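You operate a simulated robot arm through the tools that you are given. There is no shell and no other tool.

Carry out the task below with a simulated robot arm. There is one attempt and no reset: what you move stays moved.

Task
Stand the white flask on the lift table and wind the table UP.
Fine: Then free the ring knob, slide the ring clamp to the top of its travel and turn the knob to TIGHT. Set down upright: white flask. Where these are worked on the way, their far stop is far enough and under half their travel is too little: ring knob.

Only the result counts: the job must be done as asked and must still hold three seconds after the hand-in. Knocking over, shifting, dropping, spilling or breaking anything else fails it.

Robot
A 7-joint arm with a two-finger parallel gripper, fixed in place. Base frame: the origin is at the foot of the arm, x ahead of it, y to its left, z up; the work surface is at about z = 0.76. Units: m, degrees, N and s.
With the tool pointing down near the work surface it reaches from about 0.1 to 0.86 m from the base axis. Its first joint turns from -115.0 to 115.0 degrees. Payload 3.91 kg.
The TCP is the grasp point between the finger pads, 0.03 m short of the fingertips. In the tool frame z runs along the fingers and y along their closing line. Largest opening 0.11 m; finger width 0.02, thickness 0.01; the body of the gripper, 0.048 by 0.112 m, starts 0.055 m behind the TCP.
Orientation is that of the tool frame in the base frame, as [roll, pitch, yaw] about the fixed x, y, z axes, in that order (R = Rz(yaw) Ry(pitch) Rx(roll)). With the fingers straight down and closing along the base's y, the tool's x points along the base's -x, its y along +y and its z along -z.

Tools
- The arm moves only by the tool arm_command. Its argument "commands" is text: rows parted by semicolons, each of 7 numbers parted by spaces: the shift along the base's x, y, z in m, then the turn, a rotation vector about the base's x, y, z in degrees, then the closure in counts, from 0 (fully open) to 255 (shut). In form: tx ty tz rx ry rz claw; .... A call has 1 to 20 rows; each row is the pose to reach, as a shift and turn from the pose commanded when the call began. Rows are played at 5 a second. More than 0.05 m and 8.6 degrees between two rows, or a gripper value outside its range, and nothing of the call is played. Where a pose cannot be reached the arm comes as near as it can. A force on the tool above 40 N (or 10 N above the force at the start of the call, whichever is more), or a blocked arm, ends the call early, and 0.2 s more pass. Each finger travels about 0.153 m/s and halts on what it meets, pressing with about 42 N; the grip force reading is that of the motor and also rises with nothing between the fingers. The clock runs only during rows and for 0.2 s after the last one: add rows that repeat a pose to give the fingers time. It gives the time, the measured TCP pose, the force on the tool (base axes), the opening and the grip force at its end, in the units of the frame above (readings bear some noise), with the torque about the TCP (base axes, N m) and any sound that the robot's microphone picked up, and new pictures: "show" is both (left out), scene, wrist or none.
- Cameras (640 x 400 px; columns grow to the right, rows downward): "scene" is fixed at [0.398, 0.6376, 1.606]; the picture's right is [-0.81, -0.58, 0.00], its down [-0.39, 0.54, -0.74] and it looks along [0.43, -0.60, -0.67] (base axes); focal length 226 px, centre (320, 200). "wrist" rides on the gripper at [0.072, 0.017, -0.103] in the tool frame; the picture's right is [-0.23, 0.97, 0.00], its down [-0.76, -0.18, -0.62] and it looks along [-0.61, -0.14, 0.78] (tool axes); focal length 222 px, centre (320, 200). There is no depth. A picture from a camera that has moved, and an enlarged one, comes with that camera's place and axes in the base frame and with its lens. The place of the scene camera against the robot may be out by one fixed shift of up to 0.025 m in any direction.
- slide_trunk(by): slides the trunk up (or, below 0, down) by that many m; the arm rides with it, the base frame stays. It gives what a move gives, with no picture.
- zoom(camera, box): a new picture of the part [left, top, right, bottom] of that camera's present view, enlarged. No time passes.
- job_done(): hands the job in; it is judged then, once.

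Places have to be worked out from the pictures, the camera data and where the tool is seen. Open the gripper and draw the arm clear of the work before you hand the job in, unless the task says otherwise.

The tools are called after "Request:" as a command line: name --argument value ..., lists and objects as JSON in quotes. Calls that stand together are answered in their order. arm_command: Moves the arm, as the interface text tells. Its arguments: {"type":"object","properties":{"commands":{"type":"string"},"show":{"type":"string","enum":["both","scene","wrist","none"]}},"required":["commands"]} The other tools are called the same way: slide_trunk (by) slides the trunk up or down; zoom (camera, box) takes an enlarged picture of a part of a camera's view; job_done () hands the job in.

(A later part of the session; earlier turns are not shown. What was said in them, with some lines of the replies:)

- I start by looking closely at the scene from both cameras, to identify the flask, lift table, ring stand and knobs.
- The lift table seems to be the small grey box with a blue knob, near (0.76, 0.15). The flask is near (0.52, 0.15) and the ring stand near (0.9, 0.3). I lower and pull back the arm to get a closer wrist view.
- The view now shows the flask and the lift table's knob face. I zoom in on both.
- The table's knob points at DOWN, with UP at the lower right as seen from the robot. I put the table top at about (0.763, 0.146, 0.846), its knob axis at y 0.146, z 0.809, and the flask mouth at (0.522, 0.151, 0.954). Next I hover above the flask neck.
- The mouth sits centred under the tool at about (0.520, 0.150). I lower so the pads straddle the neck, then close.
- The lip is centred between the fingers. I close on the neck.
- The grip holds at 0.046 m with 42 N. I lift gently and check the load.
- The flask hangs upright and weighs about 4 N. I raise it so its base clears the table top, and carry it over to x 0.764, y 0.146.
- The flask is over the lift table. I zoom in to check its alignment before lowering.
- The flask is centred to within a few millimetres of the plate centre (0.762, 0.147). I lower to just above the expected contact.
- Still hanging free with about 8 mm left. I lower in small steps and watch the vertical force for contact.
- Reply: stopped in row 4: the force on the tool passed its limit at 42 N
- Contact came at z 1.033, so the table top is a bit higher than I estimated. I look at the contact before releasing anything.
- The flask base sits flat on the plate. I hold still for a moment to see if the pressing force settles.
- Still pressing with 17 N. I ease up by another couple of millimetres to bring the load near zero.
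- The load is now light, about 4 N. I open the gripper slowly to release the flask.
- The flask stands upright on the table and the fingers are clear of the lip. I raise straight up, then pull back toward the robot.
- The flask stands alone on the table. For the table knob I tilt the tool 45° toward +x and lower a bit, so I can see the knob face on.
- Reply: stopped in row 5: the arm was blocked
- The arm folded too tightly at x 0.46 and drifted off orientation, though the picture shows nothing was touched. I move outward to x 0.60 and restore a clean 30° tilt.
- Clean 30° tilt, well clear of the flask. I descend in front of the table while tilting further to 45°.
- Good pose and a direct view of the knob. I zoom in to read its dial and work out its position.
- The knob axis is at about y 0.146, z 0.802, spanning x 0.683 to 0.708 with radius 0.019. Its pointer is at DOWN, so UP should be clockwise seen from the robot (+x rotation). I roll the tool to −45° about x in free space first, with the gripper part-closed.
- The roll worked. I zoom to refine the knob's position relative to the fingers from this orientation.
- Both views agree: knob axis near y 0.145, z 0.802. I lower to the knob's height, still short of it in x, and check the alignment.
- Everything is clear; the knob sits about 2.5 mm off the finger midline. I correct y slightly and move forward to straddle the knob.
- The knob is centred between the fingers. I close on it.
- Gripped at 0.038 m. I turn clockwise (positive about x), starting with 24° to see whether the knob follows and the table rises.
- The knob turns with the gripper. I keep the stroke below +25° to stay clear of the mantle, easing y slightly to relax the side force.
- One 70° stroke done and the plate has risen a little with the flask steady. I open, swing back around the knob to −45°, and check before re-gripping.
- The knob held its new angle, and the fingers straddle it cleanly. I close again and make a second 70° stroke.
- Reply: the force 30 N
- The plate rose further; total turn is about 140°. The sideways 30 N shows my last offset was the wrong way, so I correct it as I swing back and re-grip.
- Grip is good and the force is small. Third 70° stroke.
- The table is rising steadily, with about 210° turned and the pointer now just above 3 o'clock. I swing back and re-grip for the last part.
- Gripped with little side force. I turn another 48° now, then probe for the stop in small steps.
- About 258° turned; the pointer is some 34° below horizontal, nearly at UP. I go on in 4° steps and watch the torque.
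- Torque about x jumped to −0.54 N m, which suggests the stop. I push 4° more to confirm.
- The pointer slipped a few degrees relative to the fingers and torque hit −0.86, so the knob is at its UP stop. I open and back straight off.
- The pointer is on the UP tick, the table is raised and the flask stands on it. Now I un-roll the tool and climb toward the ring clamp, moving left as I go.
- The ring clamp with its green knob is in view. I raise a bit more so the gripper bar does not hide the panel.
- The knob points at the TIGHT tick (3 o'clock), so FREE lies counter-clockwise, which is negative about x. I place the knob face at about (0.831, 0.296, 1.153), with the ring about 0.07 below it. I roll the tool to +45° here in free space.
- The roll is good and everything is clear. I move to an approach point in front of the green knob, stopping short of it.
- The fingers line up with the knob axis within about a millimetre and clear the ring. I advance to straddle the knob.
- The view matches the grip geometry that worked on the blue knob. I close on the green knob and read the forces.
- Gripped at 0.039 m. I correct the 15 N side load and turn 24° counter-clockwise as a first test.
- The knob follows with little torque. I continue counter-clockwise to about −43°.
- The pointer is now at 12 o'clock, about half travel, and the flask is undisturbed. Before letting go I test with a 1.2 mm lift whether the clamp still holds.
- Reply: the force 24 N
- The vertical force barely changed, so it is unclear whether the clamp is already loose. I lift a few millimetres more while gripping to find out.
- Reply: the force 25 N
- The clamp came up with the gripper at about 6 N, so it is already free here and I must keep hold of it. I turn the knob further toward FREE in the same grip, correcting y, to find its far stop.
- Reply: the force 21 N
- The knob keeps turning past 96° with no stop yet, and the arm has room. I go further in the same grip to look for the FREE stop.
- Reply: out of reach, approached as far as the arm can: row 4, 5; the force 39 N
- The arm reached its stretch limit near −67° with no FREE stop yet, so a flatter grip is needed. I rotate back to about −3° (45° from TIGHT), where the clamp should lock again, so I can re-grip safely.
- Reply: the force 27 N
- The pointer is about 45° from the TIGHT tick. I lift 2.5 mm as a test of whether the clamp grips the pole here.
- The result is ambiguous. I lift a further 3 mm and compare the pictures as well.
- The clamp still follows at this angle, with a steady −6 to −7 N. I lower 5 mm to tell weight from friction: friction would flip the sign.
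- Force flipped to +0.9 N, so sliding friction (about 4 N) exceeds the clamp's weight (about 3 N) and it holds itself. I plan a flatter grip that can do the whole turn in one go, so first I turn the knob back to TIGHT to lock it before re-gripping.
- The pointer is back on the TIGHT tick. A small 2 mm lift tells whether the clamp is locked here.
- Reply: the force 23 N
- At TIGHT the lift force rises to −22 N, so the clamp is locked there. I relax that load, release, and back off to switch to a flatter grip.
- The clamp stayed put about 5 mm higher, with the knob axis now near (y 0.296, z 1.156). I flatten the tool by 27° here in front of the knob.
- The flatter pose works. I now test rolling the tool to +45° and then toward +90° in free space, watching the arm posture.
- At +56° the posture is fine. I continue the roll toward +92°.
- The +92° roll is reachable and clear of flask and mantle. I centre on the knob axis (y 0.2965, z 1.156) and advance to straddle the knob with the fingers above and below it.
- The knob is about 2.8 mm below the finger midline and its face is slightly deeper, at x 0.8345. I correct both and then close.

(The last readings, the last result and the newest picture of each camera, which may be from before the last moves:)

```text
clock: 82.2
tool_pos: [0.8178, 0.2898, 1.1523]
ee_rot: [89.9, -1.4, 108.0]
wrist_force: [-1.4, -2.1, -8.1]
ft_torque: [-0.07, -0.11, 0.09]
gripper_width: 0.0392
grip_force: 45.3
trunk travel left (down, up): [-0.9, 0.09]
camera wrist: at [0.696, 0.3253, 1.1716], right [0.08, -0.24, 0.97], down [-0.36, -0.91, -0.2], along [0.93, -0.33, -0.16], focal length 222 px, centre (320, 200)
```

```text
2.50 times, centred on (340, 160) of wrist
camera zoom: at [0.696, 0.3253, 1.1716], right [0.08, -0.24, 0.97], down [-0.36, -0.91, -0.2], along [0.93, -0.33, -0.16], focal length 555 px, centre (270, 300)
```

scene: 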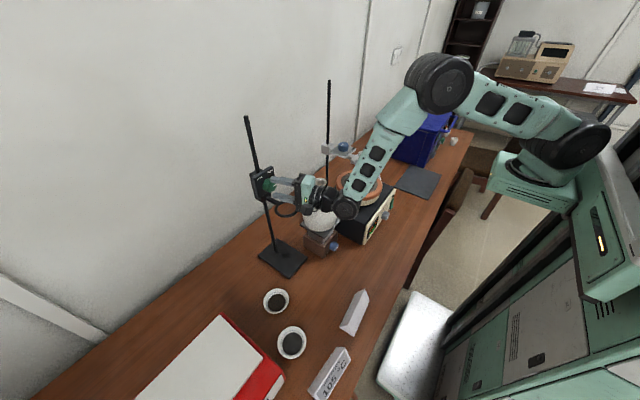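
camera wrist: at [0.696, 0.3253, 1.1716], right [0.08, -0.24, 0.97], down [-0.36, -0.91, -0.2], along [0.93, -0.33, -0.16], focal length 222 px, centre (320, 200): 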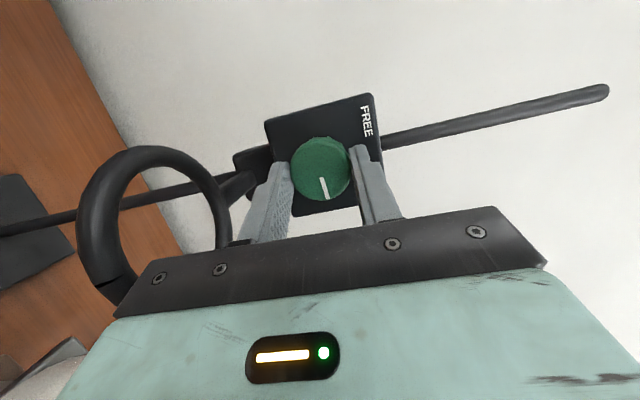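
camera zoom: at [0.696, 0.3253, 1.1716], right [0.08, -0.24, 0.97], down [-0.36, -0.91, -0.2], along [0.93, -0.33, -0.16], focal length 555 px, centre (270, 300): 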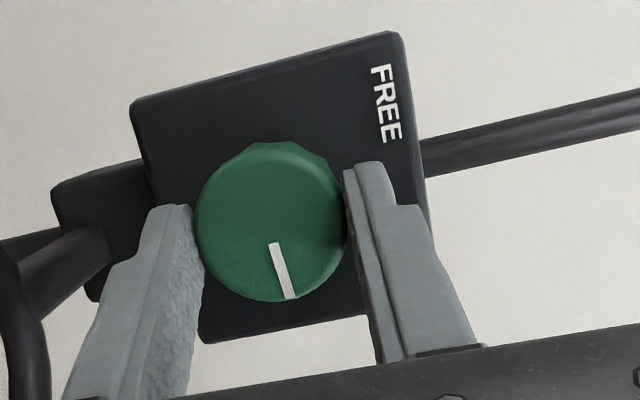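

Solid grip with little side force. I turn counter-clockwise 88° as the first half of the full stroke.

Request:
arm_command --commands "0 0 0.0007 -8 0 0 255; 0 0.0002 0.0017 -16 0 0 255; 0 0.0005 0.0026 -24 0 0 255; 0 0.001 0.0036 -32 0 0 255; 0 0.0015 0.0044 -40 0 0 255; 0 0.0022 0.0051 -48 0 0 255; 0 0.003 0.0058 -56 0 0 255; 0 0.0038 0.0063 -64 0 0 255; 0 0.0047 0.0067 -72 0 0 255; 0 0.0057 0.007 -80 0 0 255; 0 0.0067 0.0071 -88 0 0 255; 0 0.0067 0.0071 -88 0 0 255" --show "both"

Request:
zoom --camera "wrist" --box '[230, 80, 450, 240]'

Request:
zoom --camera "scene" --box '[230, 140, 390, 260]'

```text
clock: 84.8
tool_pos: [0.8192, 0.2947, 1.1613]
ee_rot: [169.5, 71.7, 169.6]
wrist_force: [-4.7, -6.2, -2.6]
ft_torque: [-0.04, -0.11, -0.04]
gripper_width: 0.039
grip_force: 45.2
trunk travel left (down, up): [-0.9, 0.09]
camera wrist: at [0.6959, 0.314, 1.1251], right [0.08, 0.96, 0.27], down [-0.36, -0.23, 0.91], along [0.93, -0.17, 0.33], focal length 222 px, centre (320, 200)
```

scene: 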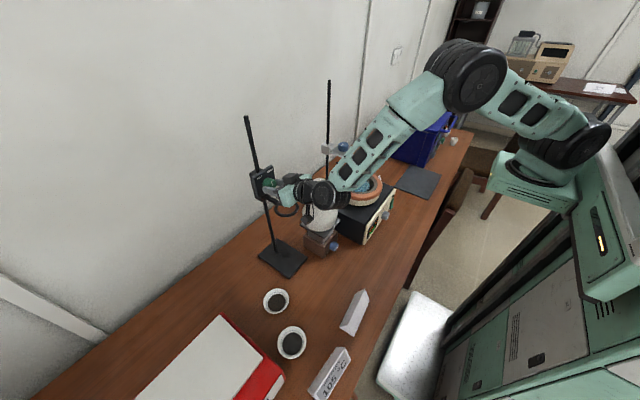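
wrist: 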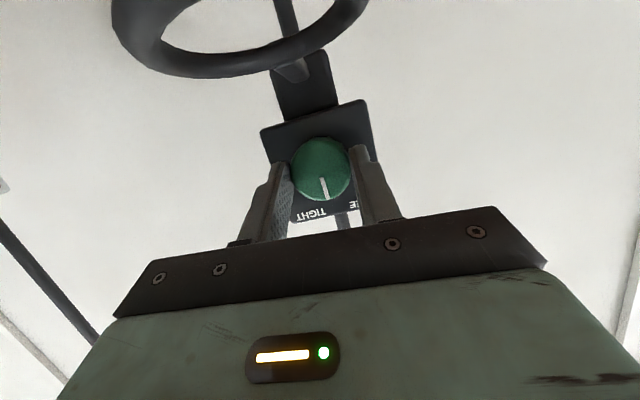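

```text
2.50 times, centred on (340, 160) of wrist
camera zoom: at [0.6959, 0.314, 1.1251], right [0.08, 0.96, 0.27], down [-0.36, -0.23, 0.91], along [0.93, -0.17, 0.33], focal length 555 px, centre (270, 300)
```

zoom: 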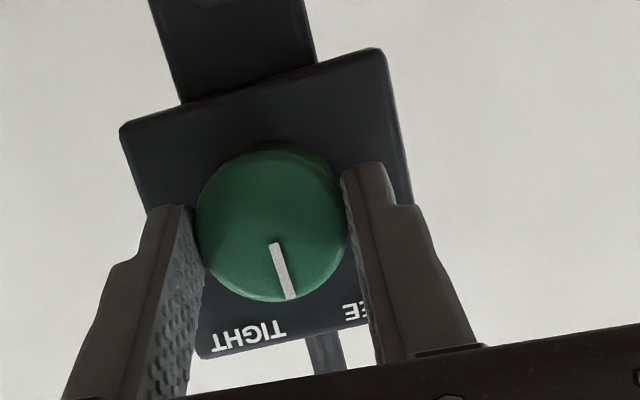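

```text
3.33 times, centred on (310, 200) of scene
camera zoom: at [0.398, 0.6376, 1.606], right [-0.81, -0.58, 0.0], down [-0.39, 0.54, -0.74], along [0.43, -0.6, -0.67], focal length 754 px, centre (353, 200)
```

zoom: 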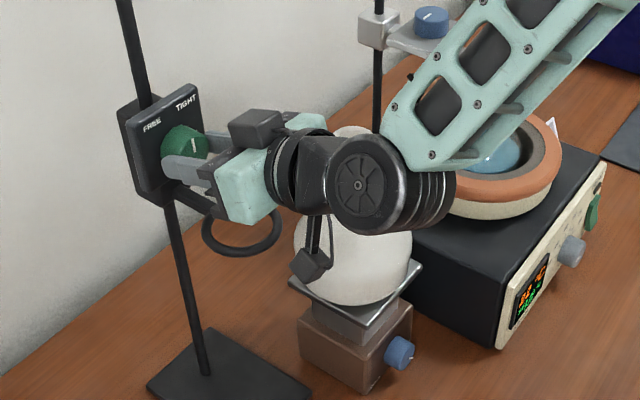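

88° done with small forces and nothing touched. I continue counter-clockwise through −52°.

Request:
arm_command --commands "0 0.0007 0 -8 0 0 255; 0 0.0017 -0.0001 -16 0 0 255; 0 0.0027 -0.0004 -24 0 0 255; 0 0.0036 -0.0008 -32 0 0 255; 0 0.0044 -0.0013 -40 0 0 255; 0 0.0052 -0.002 -48 0 0 255; 0 0.0059 -0.0027 -56 0 0 255; 0 0.0059 -0.0027 -56 0 0 255" --show "both"

Request:
zoom --camera "wrist" --box '[230, 80, 450, 240]'

```text
clock: 86.7
tool_pos: [0.8177, 0.2993, 1.1588]
ee_rot: [-103.1, 35.3, -112.4]
wrist_force: [-11.0, -20.8, -2.0]
ft_torque: [-0.07, 0.57, -0.89]
gripper_width: 0.0391
grip_force: 44.8
trunk travel left (down, up): [-0.9, 0.09]
camera wrist: at [0.6958, 0.2808, 1.1217], right [0.08, 0.76, -0.64], down [-0.35, 0.62, 0.7], along [0.93, 0.17, 0.32], focal length 222 px, centre (320, 200)
```

scene: 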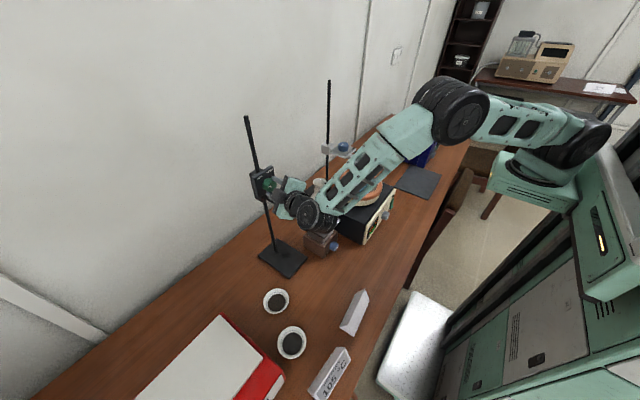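
wrist: 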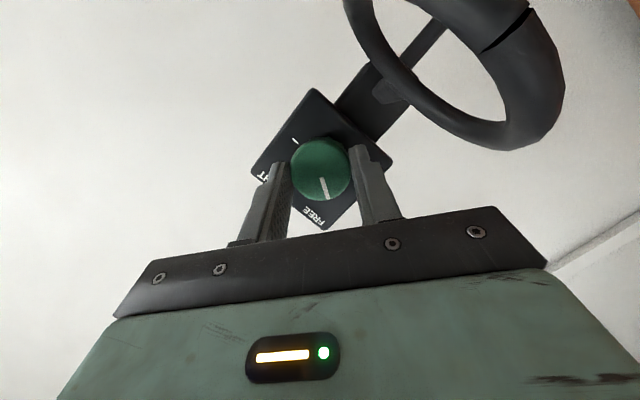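

```text
2.50 times, centred on (340, 160) of wrist
camera zoom: at [0.6958, 0.2808, 1.1217], right [0.08, 0.76, -0.64], down [-0.35, 0.62, 0.7], along [0.93, 0.17, 0.32], focal length 555 px, centre (270, 300)
```

zoom: 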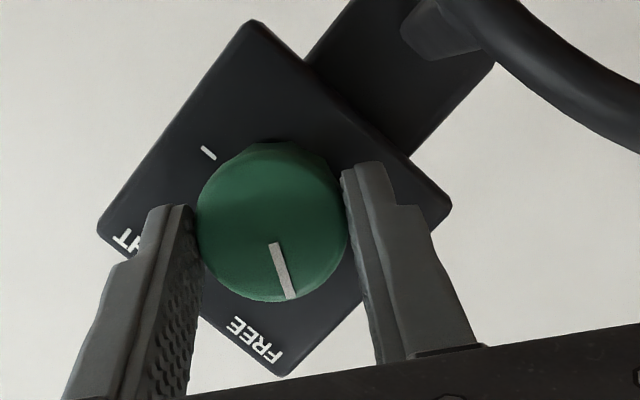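

144° turned, with the pointer past the FREE label and no stop yet. I shift y slightly to relax the 21 N and keep turning.

Request:
arm_command --commands "0 -0.0008 0 0 0 0 255; 0 -0.0005 -0.0008 -8 0 0 255; 0 -0.0002 -0.0018 -16 0 0 255; 0 0.0001 -0.0027 -24 0 0 255; 0 0.0001 -0.0027 -24 0 0 255" --show "both"

Request:
zoom --camera "wrist" --box '[230, 80, 450, 240]'

```text
clock: 87.8
tool_pos: [0.8183, 0.3008, 1.1555]
ee_rot: [-93.9, 12.8, -108.6]
wrist_force: [-2.8, -12.1, -1.8]
ft_torque: [-0.04, 0.11, -0.32]
gripper_width: 0.0389
grip_force: 45.5
trunk travel left (down, up): [-0.9, 0.09]
camera wrist: at [0.696, 0.2693, 1.1303], right [0.08, 0.43, -0.9], down [-0.36, 0.85, 0.38], along [0.93, 0.29, 0.22], focal length 222 px, centre (320, 200)
```

scene: 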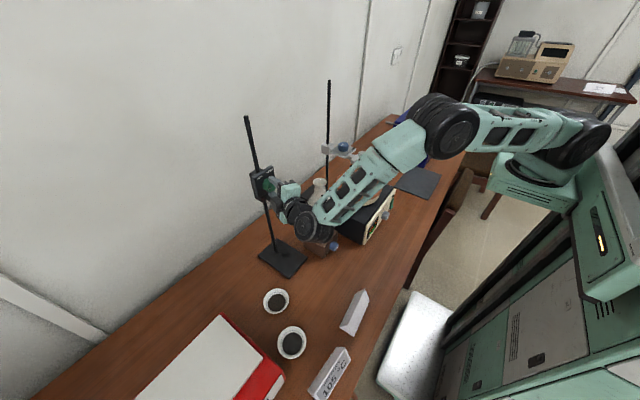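
wrist: 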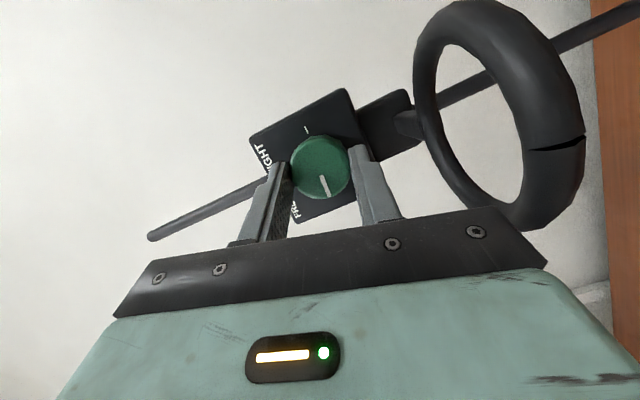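

```text
2.50 times, centred on (340, 160) of wrist
camera zoom: at [0.696, 0.2693, 1.1303], right [0.08, 0.43, -0.9], down [-0.36, 0.85, 0.38], along [0.93, 0.29, 0.22], focal length 555 px, centre (270, 300)
```

zoom: 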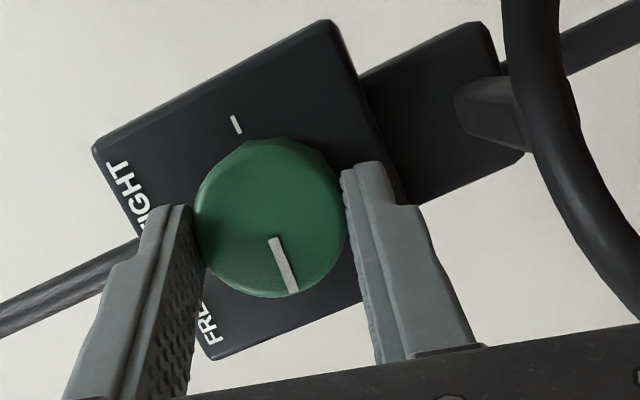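

168° turned, still turning freely. I continue in 4° steps to find the FREE stop.

Request:
arm_command --commands "0 -0.0004 -0.0005 -4 0 0 255; 0 -0.0004 -0.001 -8 0 0 255; 0 -0.0004 -0.0015 -12 0 0 255; 0 -0.0004 -0.002 -16 0 0 255; 0 -0.0004 -0.002 -16 0 0 255" --show "both"

Request:
zoom --camera "wrist" --box '[230, 80, 450, 240]'

Request:
zoom --camera "scene" --box '[230, 140, 390, 260]'

```text
clock: 89.0
tool_pos: [0.8176, 0.3022, 1.1533]
ee_rot: [-88.8, -2.4, -107.9]
wrist_force: [1.1, 2.3, 0.9]
ft_torque: [0.54, 0.37, 0.49]
gripper_width: 0.0395
grip_force: 44.5
trunk travel left (down, up): [-0.9, 0.09]
camera wrist: at [0.6959, 0.2643, 1.1378], right [0.07, 0.17, -0.98], down [-0.36, 0.92, 0.13], along [0.93, 0.34, 0.13], focal length 222 px, centre (320, 200)
```

scene: 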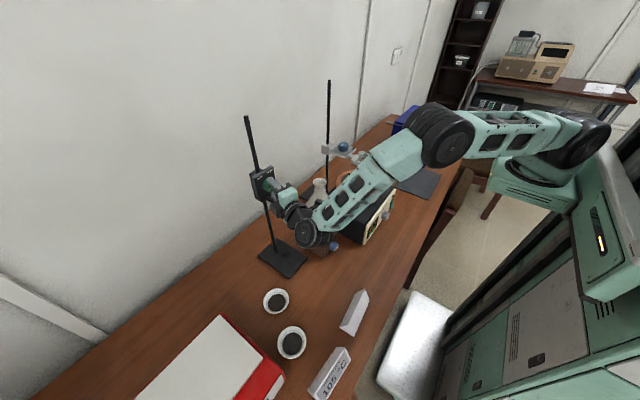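
wrist: 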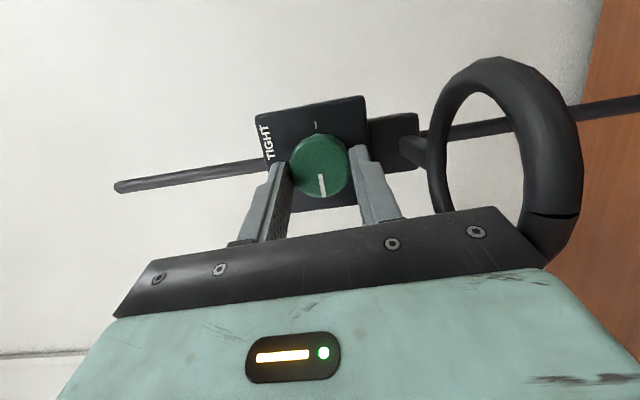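

```text
2.50 times, centred on (340, 160) of wrist
camera zoom: at [0.6959, 0.2643, 1.1378], right [0.07, 0.17, -0.98], down [-0.36, 0.92, 0.13], along [0.93, 0.34, 0.13], focal length 555 px, centre (270, 300)
```

zoom: 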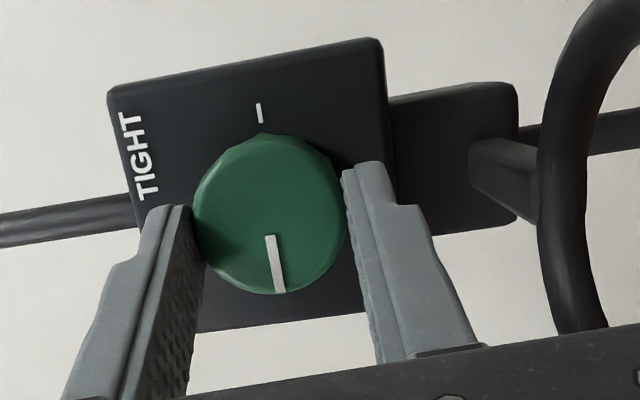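

```text
3.33 times, centred on (310, 200) of scene
camera zoom: at [0.398, 0.6376, 1.606], right [-0.81, -0.58, 0.0], down [-0.39, 0.54, -0.74], along [0.43, -0.6, -0.67], focal length 754 px, centre (353, 200)
```

zoom: 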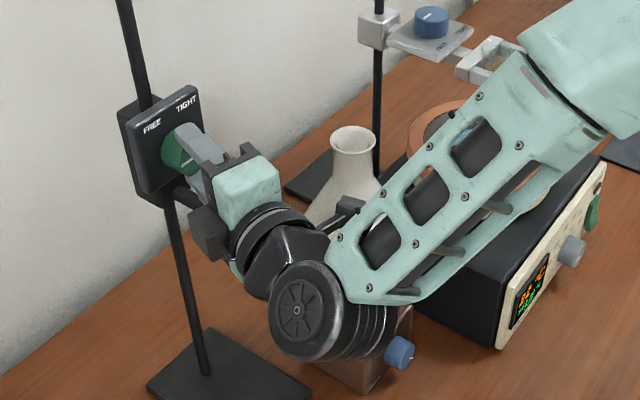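

Torque rose to +0.54 N m and the pointer slipped slightly at 9 o'clock, so the knob is at the FREE stop, about 180°. Still gripping, I raise the clamp in 1 cm steps.

Request:
arm_command --commands "0 0 0.005 0 0 0 255; 0 0 0.015 0 0 0 255; 0 0 0.025 0 0 0 255; 0 0 0.035 0 0 0 255; 0 0 0.045 0 0 0 255; 0 0 0.055 0 0 0 255; 0 0 0.055 0 0 0 255" --show "both"

Request:
zoom --camera "scene" --box '[230, 100, 390, 220]'

```text
clock: 90.7
tool_pos: [0.8182, 0.3027, 1.2086]
ee_rot: [-89.0, -2.3, -108.1]
wrist_force: [0.4, 7.2, -4.6]
ft_torque: [0.13, 0.64, 0.42]
gripper_width: 0.0396
grip_force: 44.7
trunk travel left (down, up): [-0.9, 0.09]
camera wrist: at [0.6957, 0.2645, 1.1925], right [0.08, 0.17, -0.98], down [-0.36, 0.92, 0.13], along [0.93, 0.34, 0.13], focal length 222 px, centre (320, 200)
```

scene: 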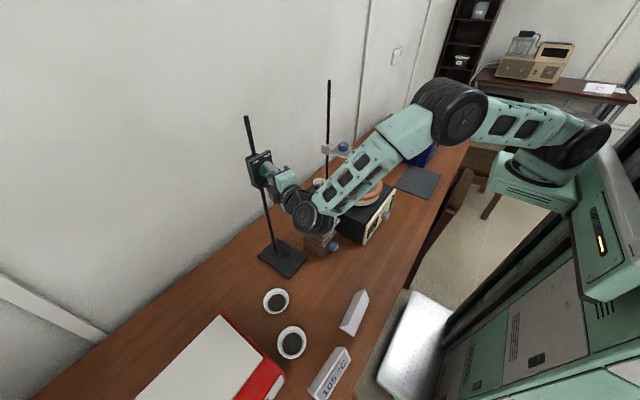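
wrist: 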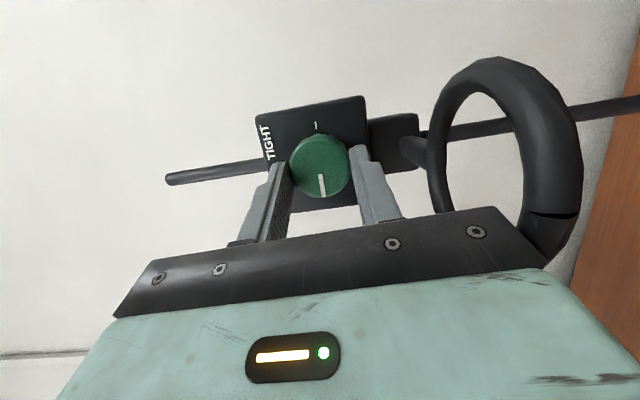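

```text
3.33 times, centred on (310, 160) of scene
camera zoom: at [0.398, 0.6376, 1.606], right [-0.81, -0.58, 0.0], down [-0.39, 0.54, -0.74], along [0.43, -0.6, -0.67], focal length 754 px, centre (353, 333)
```

zoom: 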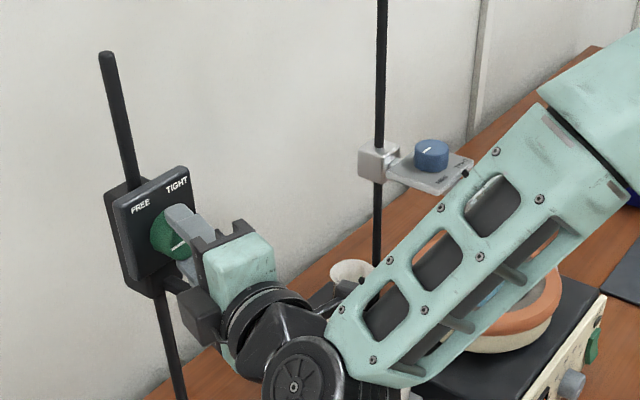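

The clamp slides up smoothly; it has risen about 55 mm. I continue upward with the same slow steps.

Request:
arm_command --commands "0 0.0003 0.01 0 0 0 255; 0 0.0005 0.02 0 0 0 255; 0 0.0005 0.03 0 0 0 255; 0 0.0005 0.04 0 0 0 255; 0 0.0005 0.05 0 0 0 255; 0 0.0005 0.05 0 0 0 255" --show "both"

Request:
zoom --camera "scene" --box '[230, 80, 390, 200]'

```text
clock: 92.2
tool_pos: [0.8175, 0.3021, 1.2499]
ee_rot: [-89.8, -3.0, -107.9]
wrist_force: [11.1, 5.3, -9.9]
ft_torque: [0.17, -0.38, 0.32]
gripper_width: 0.0392
grip_force: 45.5
trunk travel left (down, up): [-0.9, 0.09]
stopped in row 6: the force on the tool passed its limit at 41 N (the readings are from after the stop); the commanded pose is now the measured one
camera wrist: at [0.6957, 0.2642, 1.236], right [0.06, 0.17, -0.98], down [-0.36, 0.92, 0.14], along [0.93, 0.34, 0.11], focal length 222 px, centre (320, 200)
```

scene: 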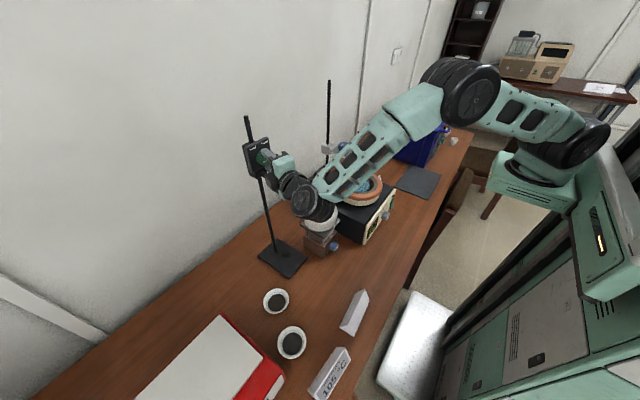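
wrist: 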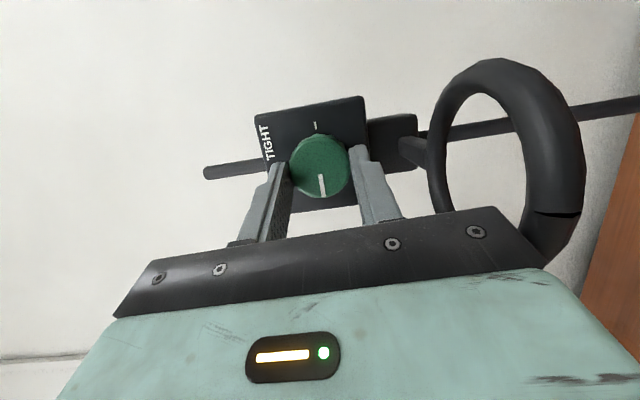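

```text
3.33 times, centred on (310, 140) of scene
camera zoom: at [0.398, 0.6376, 1.606], right [-0.81, -0.58, 0.0], down [-0.39, 0.54, -0.74], along [0.43, -0.6, -0.67], focal length 754 px, centre (353, 400)
```

zoom: 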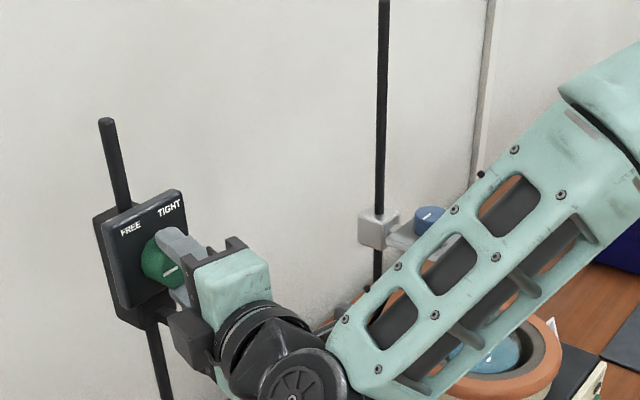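

The force limit tripped at z about 1.25, roughly 0.10 m above the original height. That looks like the top stop. I press up again gently to confirm it.

Request:
arm_command --commands "0 0 0.002 0 0 0 255; 0 0 0.004 0 0 0 255; 0 0 0.004 0 0 0 255; 0 0 0.004 0 0 0 255" --show "none"

```text
clock: 93.2
tool_pos: [0.8178, 0.3033, 1.25]
ee_rot: [-90.1, -3.0, -107.9]
wrist_force: [3.9, 6.6, -36.9]
ft_torque: [0.36, 0.61, -0.31]
gripper_width: 0.0393
grip_force: 45.4
trunk travel left (down, up): [-0.9, 0.09]
```

z stays at 1.250 under 37 N, so this is the top stop. I ease the push but keep a light upward bias, and begin turning the knob clockwise back toward TIGHT.

Request:
arm_command --commands "0 0.0003 -0.0025 0 0 0 255; 0 0.0003 -0.0016 8 0 0 255; 0 0.0001 -0.0008 16 0 0 255; 0 -0.0002 0.0001 24 0 0 255; 0 -0.0005 0.0009 32 0 0 255; 0 -0.001 0.0016 40 0 0 255; 0 -0.0016 0.0023 48 0 0 255; 0 -0.0023 0.0028 56 0 0 255; 0 -0.003 0.0033 64 0 0 255; 0 -0.0038 0.0036 72 0 0 255; 0 -0.0047 0.0039 80 0 0 255; 0 -0.0055 0.004 88 0 0 255; 0 -0.0055 0.004 88 0 0 255" --show "both"

Request:
zoom --camera "wrist" --box '[230, 80, 450, 240]'

Request:
zoom --camera "scene" --box '[230, 80, 390, 200]'

```text
clock: 96.0
tool_pos: [0.8174, 0.2951, 1.2574]
ee_rot: [-165.2, 71.2, -165.6]
wrist_force: [-0.3, -2.2, -25.4]
ft_torque: [0.04, 0.44, -0.41]
gripper_width: 0.0393
grip_force: 44.9
trunk travel left (down, up): [-0.9, 0.09]
camera wrist: at [0.6954, 0.3081, 1.2201], right [0.06, 0.99, 0.13], down [-0.35, -0.1, 0.93], along [0.93, -0.11, 0.34], focal length 222 px, centre (320, 200)
```

scene: 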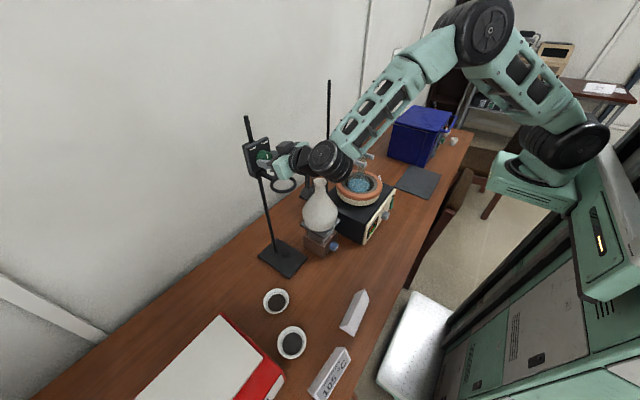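
wrist: 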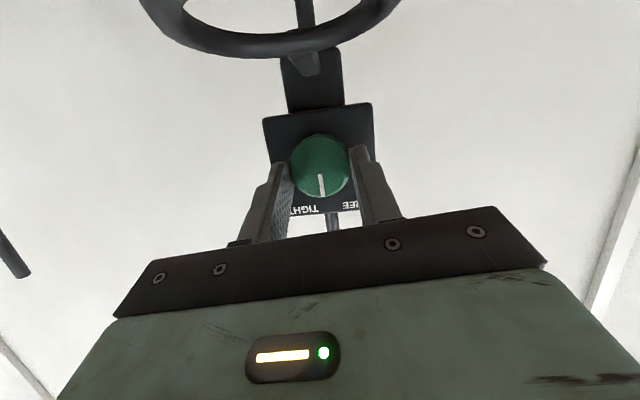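

```text
2.50 times, centred on (340, 160) of wrist
camera zoom: at [0.6954, 0.3081, 1.2201], right [0.06, 0.99, 0.13], down [-0.35, -0.1, 0.93], along [0.93, -0.11, 0.34], focal length 555 px, centre (270, 300)
```

zoom: 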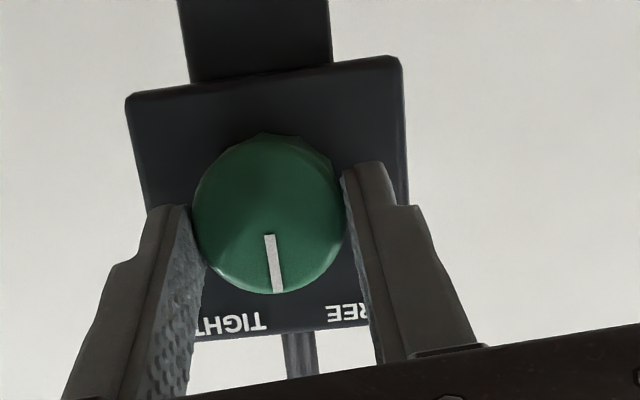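

```text
3.33 times, centred on (310, 140) of scene
camera zoom: at [0.398, 0.6376, 1.606], right [-0.81, -0.58, 0.0], down [-0.39, 0.54, -0.74], along [0.43, -0.6, -0.67], focal length 754 px, centre (353, 400)
```

zoom: 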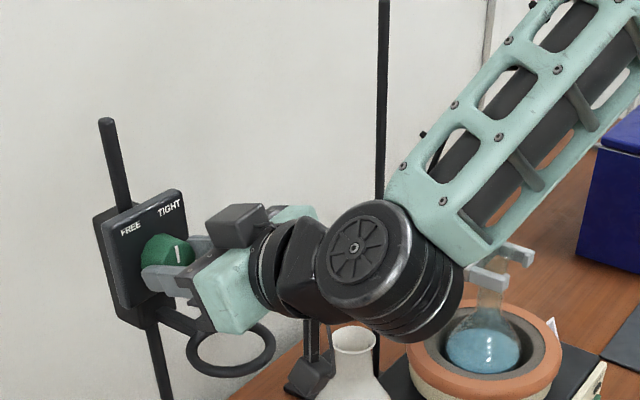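

About 88° back, with the clamp still pressed to its top. I continue clockwise toward TIGHT.

Request:
arm_command --commands "0 -0.0009 -0.0005 8 0 0 255; 0 -0.0018 -0.0009 16 0 0 255; 0 -0.0026 -0.0012 24 0 0 255; 0 -0.0035 -0.0015 32 0 0 255; 0 -0.0042 -0.002 40 0 0 255; 0 -0.0049 -0.0025 48 0 0 255; 0 -0.0055 -0.0032 56 0 0 255; 0 -0.006 -0.0039 64 0 0 255; 0 -0.0063 -0.0047 72 0 0 255; 0 -0.0063 -0.0047 72 0 0 255" --show "both"

Request:
zoom --camera "wrist" --box '[230, 80, 450, 240]'

```text
clock: 98.2
tool_pos: [0.8169, 0.2878, 1.2542]
ee_rot: [97.2, 21.5, 109.3]
wrist_force: [-6.0, -17.6, -22.3]
ft_torque: [-0.23, 0.99, -0.58]
gripper_width: 0.0393
grip_force: 44.5
trunk travel left (down, up): [-0.9, 0.09]
camera wrist: at [0.6956, 0.328, 1.2541], right [0.07, 0.18, 0.98], down [-0.36, -0.91, 0.19], along [0.93, -0.36, 0.0], focal length 222 px, centre (320, 200)
```

scene: 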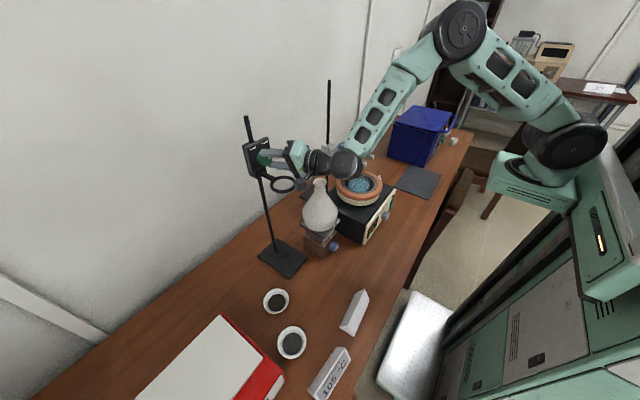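
wrist: 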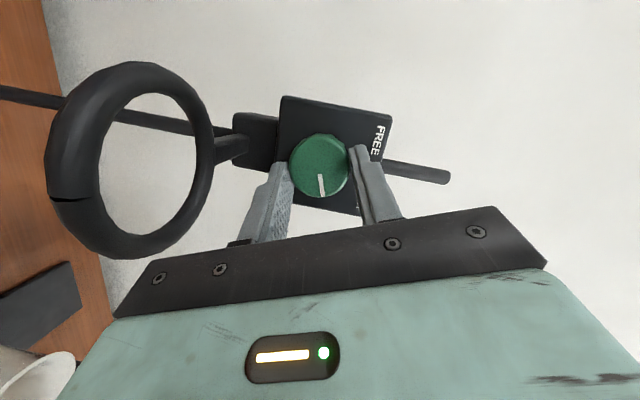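

```text
2.50 times, centred on (340, 160) of wrist
camera zoom: at [0.6956, 0.328, 1.2541], right [0.07, 0.18, 0.98], down [-0.36, -0.91, 0.19], along [0.93, -0.36, 0.0], focal length 555 px, centre (270, 300)
```

zoom: 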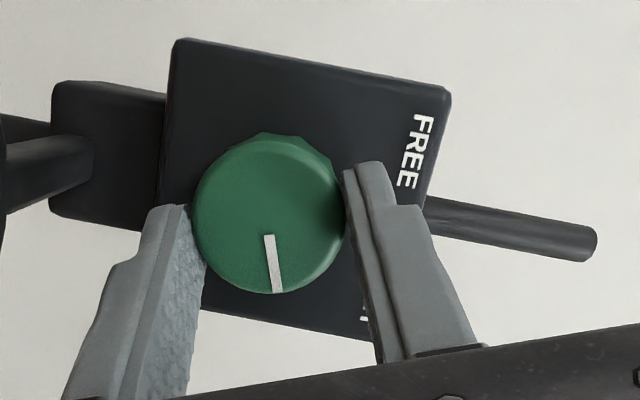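

About 160° back and 20° to go. I ease the side loads and approach the TIGHT stop in 4° steps.

Request:
arm_command --commands "0 -0.0008 -0.0006 0 0 0 255; 0 -0.0009 -0.0012 4 0 0 255; 0 -0.0011 -0.0017 8 0 0 255; 0 -0.0012 -0.0021 12 0 0 255; 0 -0.0013 -0.0025 16 0 0 255; 0 -0.0013 -0.0025 16 0 0 255" --show "wrist"

Request:
zoom --camera "wrist" --box '[230, 80, 450, 240]'

```text
clock: 99.6
tool_pos: [0.818, 0.2871, 1.2509]
ee_rot: [91.9, 6.5, 108.0]
wrist_force: [-5.9, -16.4, -25.1]
ft_torque: [-0.18, 1.02, -0.49]
gripper_width: 0.0391
grip_force: 45.2
trunk travel left (down, up): [-0.9, 0.09]
camera wrist: at [0.6956, 0.3257, 1.263], right [0.07, -0.1, 0.99], down [-0.36, -0.93, -0.07], along [0.93, -0.35, -0.1], focal length 222 px, centre (320, 200)
```

wrist: 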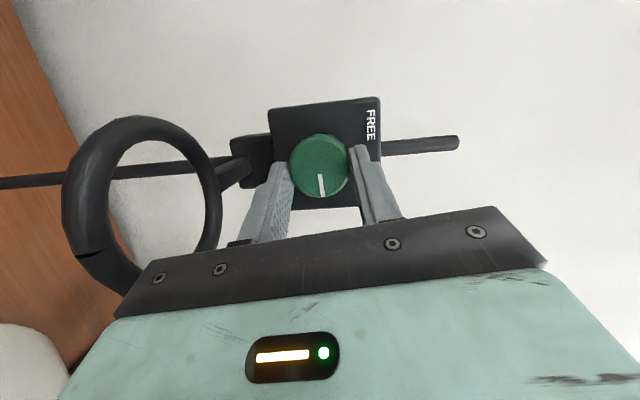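

```text
2.50 times, centred on (340, 160) of wrist
camera zoom: at [0.6956, 0.3257, 1.263], right [0.07, -0.1, 0.99], down [-0.36, -0.93, -0.07], along [0.93, -0.35, -0.1], focal length 555 px, centre (270, 300)
```

zoom: 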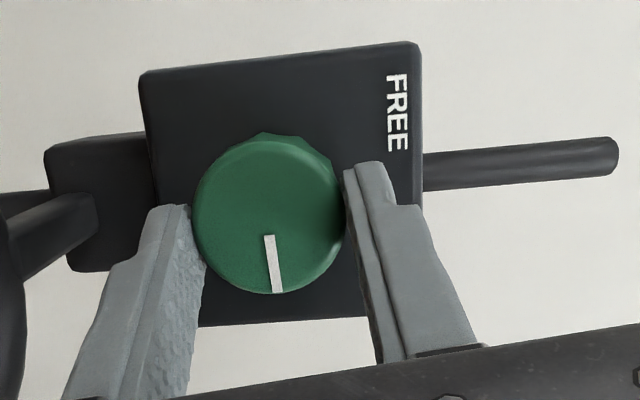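

Nearly at TIGHT. I push 12° more in 4° steps, watching the torque for the stop.

Request:
arm_command --commands "0 -0.0006 -0.0007 4 0 0 255; 0 -0.0006 -0.0012 8 0 0 255; 0 -0.0006 -0.0016 11 0 0 255; 0 -0.0006 -0.0016 11 0 0 255" --show "wrist"

Request:
zoom --camera "wrist" --box '[230, 80, 450, 240]'

```text
clock: 100.6
tool_pos: [0.8172, 0.2883, 1.2494]
ee_rot: [88.5, -4.0, 108.0]
wrist_force: [0.4, -6.7, -25.3]
ft_torque: [-0.74, 1.23, -0.38]
gripper_width: 0.0393
grip_force: 44.8
trunk travel left (down, up): [-0.9, 0.09]
camera wrist: at [0.6956, 0.3235, 1.2686], right [0.07, -0.29, 0.96], down [-0.36, -0.9, -0.25], along [0.93, -0.33, -0.16], focal length 222 px, centre (320, 200)
```

wrist: 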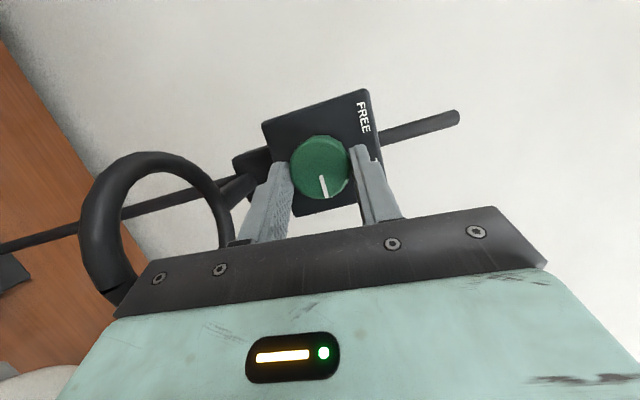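

```text
2.50 times, centred on (340, 160) of wrist
camera zoom: at [0.6956, 0.3235, 1.2686], right [0.07, -0.29, 0.96], down [-0.36, -0.9, -0.25], along [0.93, -0.33, -0.16], focal length 555 px, centre (270, 300)
```

zoom: 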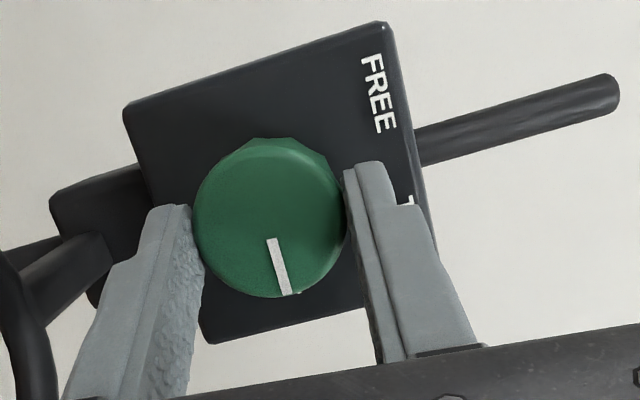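

Torque −0.74 N m and a slight pointer slip show the knob is at the TIGHT stop, with the clamp at its top. I relax the upward push, open, and back straight out.

Request:
arm_command --commands "0 0 -0.0015 0 0 0 255; 0 0 -0.003 -2 0 0 255; 0 0 -0.003 -2 0 0 200; 0 0 -0.003 -2 0 0 139; 0 0 -0.003 -2 0 0 139; 0 0 -0.003 -2 0 0 139" --show "wrist"

Request:
zoom --camera "wrist" --box '[230, 80, 450, 240]'

```text
clock: 102.0
tool_pos: [0.8164, 0.2871, 1.2483]
ee_rot: [88.8, -2.0, 108.0]
wrist_force: [0.3, 0.1, 0.7]
ft_torque: [0.0, -0.01, -0.03]
gripper_width: 0.05
grip_force: 0.0
trunk travel left (down, up): [-0.9, 0.09]
camera wrist: at [0.6945, 0.3241, 1.2657], right [0.06, -0.25, 0.97], down [-0.36, -0.91, -0.22], along [0.93, -0.33, -0.15], focal length 222 px, centre (320, 200)
```

wrist: 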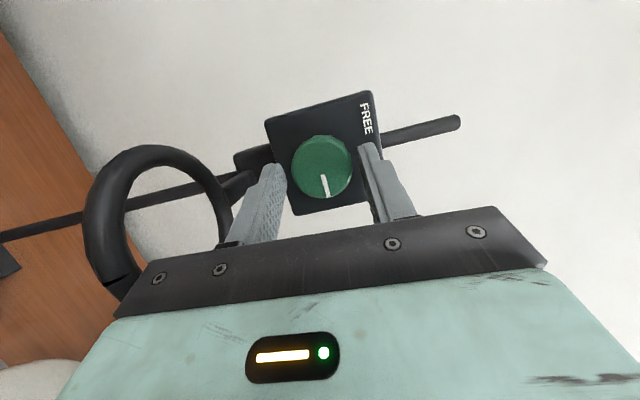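

```text
2.50 times, centred on (340, 160) of wrist
camera zoom: at [0.6945, 0.3241, 1.2657], right [0.06, -0.25, 0.97], down [-0.36, -0.91, -0.22], along [0.93, -0.33, -0.15], focal length 555 px, centre (270, 300)
```

zoom: 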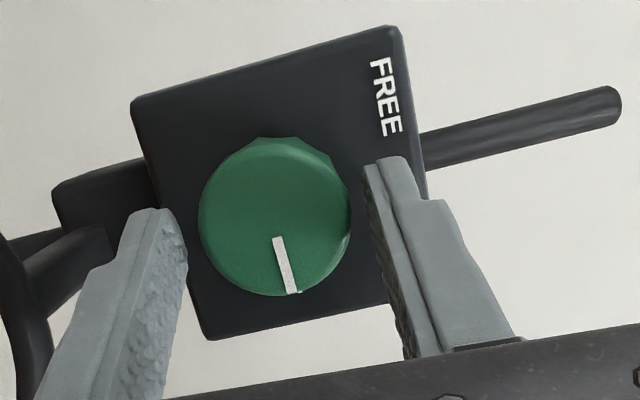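

Released cleanly and the clamp stays put. I retract straight back from the knob.

Request:
arm_command --commands "-0.015 0 0 0 0 0 139; -0.03 0 0 0 0 0 139; -0.05 0 0.003 0 0 0 139; -0.08 0 0.01 0 0 0 139; -0.11 0 0.015 0 0 0 139; -0.14 0 0.02 0 0 0 139; -0.14 0 0.02 0 0 0 139" --show "both"

Request:
zoom --camera "wrist" --box '[250, 60, 410, 220]'

Request:
zoom --camera "scene" --box '[230, 100, 390, 270]'

```text
clock: 103.6
tool_pos: [0.6782, 0.2862, 1.2681]
ee_rot: [88.9, -2.0, 108.0]
wrist_force: [-0.2, -0.1, 0.1]
ft_torque: [-0.01, 0.0, 0.0]
gripper_width: 0.0503
grip_force: 0.1
trunk travel left (down, up): [-0.9, 0.09]
camera wrist: at [0.5555, 0.3228, 1.2846], right [0.06, -0.25, 0.97], down [-0.36, -0.91, -0.22], along [0.93, -0.33, -0.15], focal length 222 px, centre (320, 200)
```

scene: 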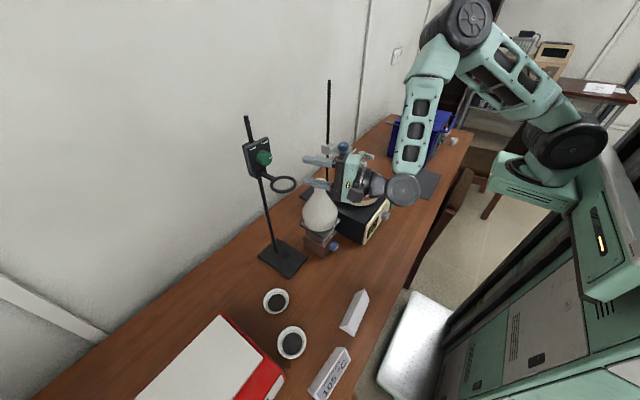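
wrist: 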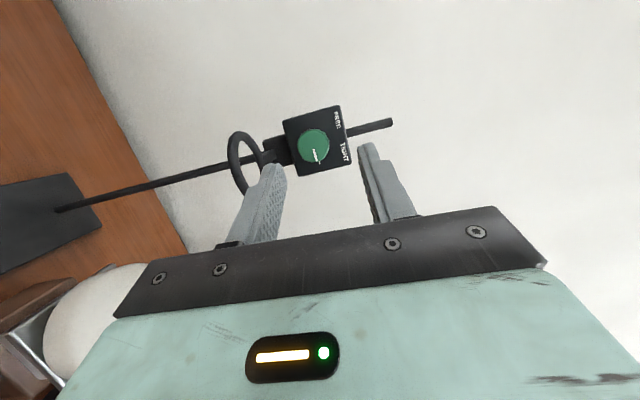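

```text
2.50 times, centred on (330, 140) of wrist
camera zoom: at [0.5555, 0.3228, 1.2846], right [0.06, -0.25, 0.97], down [-0.36, -0.91, -0.22], along [0.93, -0.33, -0.15], focal length 555 px, centre (295, 350)
```

zoom: 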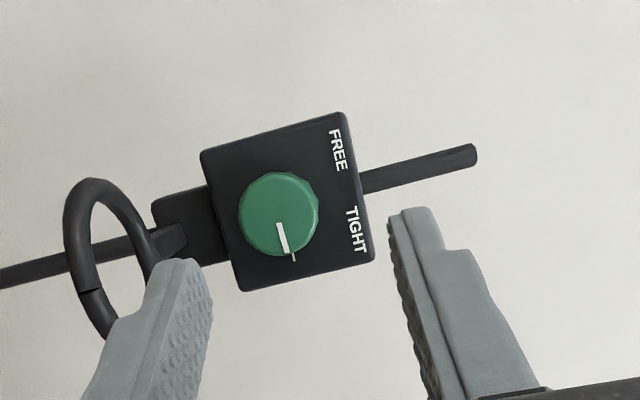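

```text
2.35 times, centred on (310, 185) of scene
camera zoom: at [0.398, 0.6376, 1.606], right [-0.81, -0.58, 0.0], down [-0.39, 0.54, -0.74], along [0.43, -0.6, -0.67], focal length 532 px, centre (344, 235)
```

zoom: 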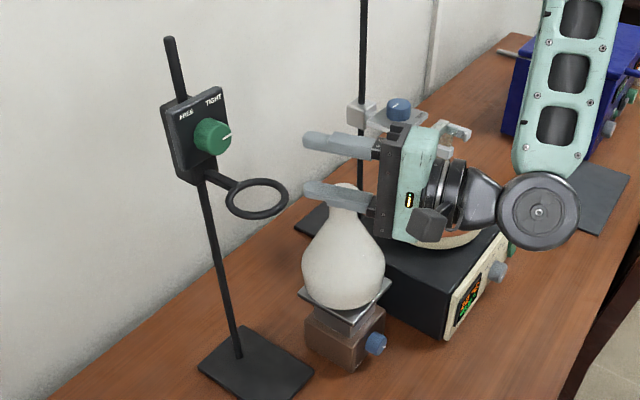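

The pointer sits on the TIGHT tick, the clamp is at its top, and the flask stands on the raised table. I now raise the arm clear, opening the gripper as it goes.

Request:
arm_command --commands "0 0 0.03 0 0 0 139; -0.005 0 0.06 0 0 0 100; -0.01 0 0.09 0 0 0 50; -0.015 0 0.12 0 0 0 0; -0.02 -0.01 0.14 -8 0 0 0; -0.02 -0.02 0.15 -16 0 0 0; -0.02 -0.03 0.15 -24 0 0 0; -0.02 -0.04 0.15 -32 0 0 0; -0.02 -0.05 0.15 -40 0 0 0; -0.02 -0.06 0.15 -48 0 0 0; -0.02 -0.06 0.15 -48 0 0 0" --show "scene"

```text
clock: 106.0
tool_pos: [0.6563, 0.2268, 1.4185]
ee_rot: [107.3, 43.1, 115.2]
wrist_force: [0.6, 0.7, 0.9]
ft_torque: [-0.01, -0.01, -0.01]
gripper_width: 0.1102
grip_force: 0.0
trunk travel left (down, up): [-0.9, 0.09]
```

scene: 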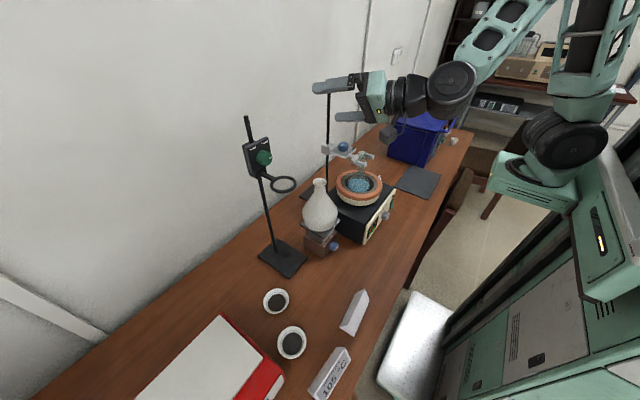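

The arm is well above the work. I pull it back a little further and then inspect everything one last time.

Request:
arm_command --commands "-0.02 -0.01 0.01 -8 0 0 0; -0.04 -0.02 0.02 -16 0 0 0; -0.06 -0.03 0.02 -24 0 0 0; -0.08 -0.04 0.02 -32 0 0 0; -0.08 -0.05 0.02 -40 0 0 0; -0.08 -0.05 0.02 -40 0 0 0" --show "both"

Request:
zoom --camera "scene" --box '[270, 160, 400, 270]'

Request:
zoom --camera "scene" --box '[220, 100, 310, 200]'

Request:
zoom --camera "scene" --box '[310, 220, 350, 260]'

```text
clock: 107.4
tool_pos: [0.5764, 0.1768, 1.4371]
ee_rot: [166.8, 71.6, 167.9]
wrist_force: [-0.3, 0.8, 0.3]
ft_torque: [-0.03, -0.03, 0.02]
gripper_width: 0.1101
grip_force: 0.0
trunk travel left (down, up): [-0.9, 0.09]
camera wrist: at [0.4543, 0.1962, 1.4026], right [0.06, 0.96, 0.29], down [-0.36, -0.25, 0.9], along [0.93, -0.16, 0.32], focal length 222 px, centre (320, 200)
```

scene: 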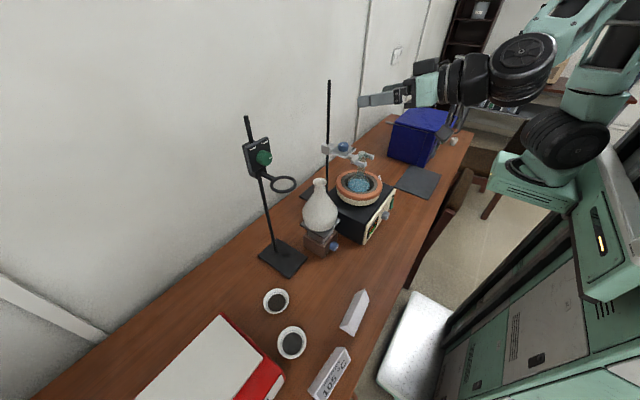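
wrist: 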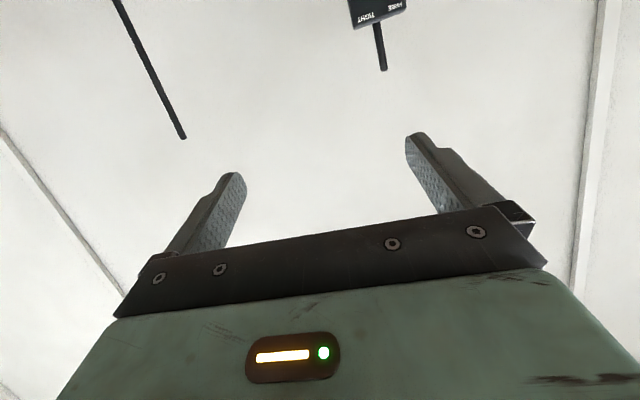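

```text
3.64 times, centred on (335, 215) of scene
camera zoom: at [0.398, 0.6376, 1.606], right [-0.81, -0.58, 0.0], down [-0.39, 0.54, -0.74], along [0.43, -0.6, -0.67], focal length 823 px, centre (266, 146)
```

zoom: 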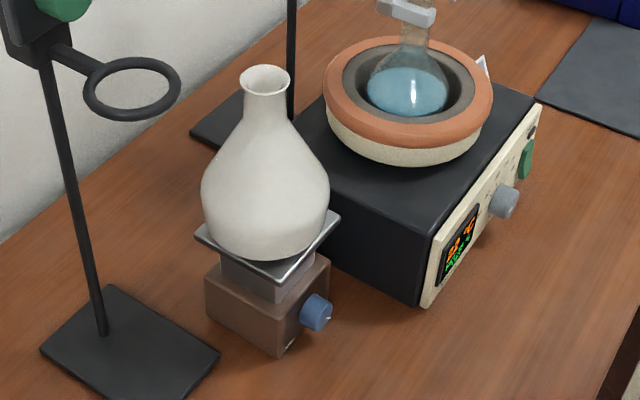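

```text
4.00 times, centred on (265, 150) of scene
camera zoom: at [0.398, 0.6376, 1.606], right [-0.81, -0.58, 0.0], down [-0.39, 0.54, -0.74], along [0.43, -0.6, -0.67], focal length 905 px, centre (540, 400)
```

zoom: 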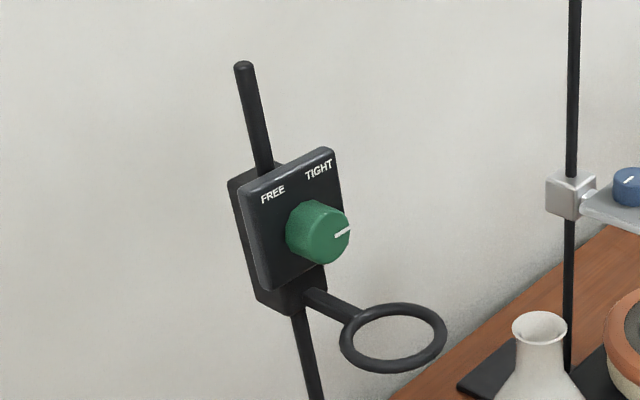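

```text
10.00 times, centred on (330, 240) of scene
camera zoom: at [0.398, 0.6376, 1.606], right [-0.81, -0.58, 0.0], down [-0.39, 0.54, -0.74], along [0.43, -0.6, -0.67], focal length 2262 px, centre (220, -200)
```

zoom: 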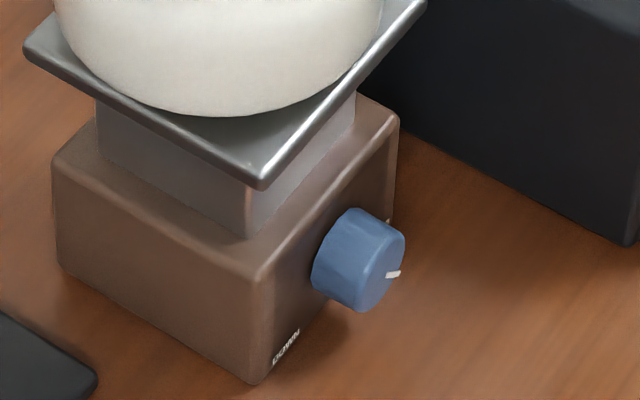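

The final check shows the flask upright on the raised table with its knob at UP, and the ring clamp at its top with the pointer on TIGHT. Nothing else has moved, and the arm is clear with the gripper open, so I hand in the job.

Request:
job_done

```text
The job is handed in.
```

The job is finished and handed in; I haven't seen the judge's result.

- **Flask:** it stands upright on the lift table, centred to within a few millimetres.
- **Lift table:** I turned its knob about 270° clockwise to the stop, and the pointer sits on the UP tick. The plate rose about 6 cm and the flask stayed upright on it.
- **Ring clamp:** I turned the ring knob the full half-turn to its FREE stop and slid the clamp up about 10 cm. It met a hard stop there and did not move under about 37 N. I then turned the knob back to the TIGHT stop, and the pointer is on its tick.

**Extra handling:** before that full turn, I had turned the ring knob partway and moved the clamp about 5 mm while testing whether it was loose. I turned it back to TIGHT, changed to a flatter grip, and then did the complete turn.

In the final pictures the other items on the desk show no sign of having moved. The arm is drawn back with the gripper open.
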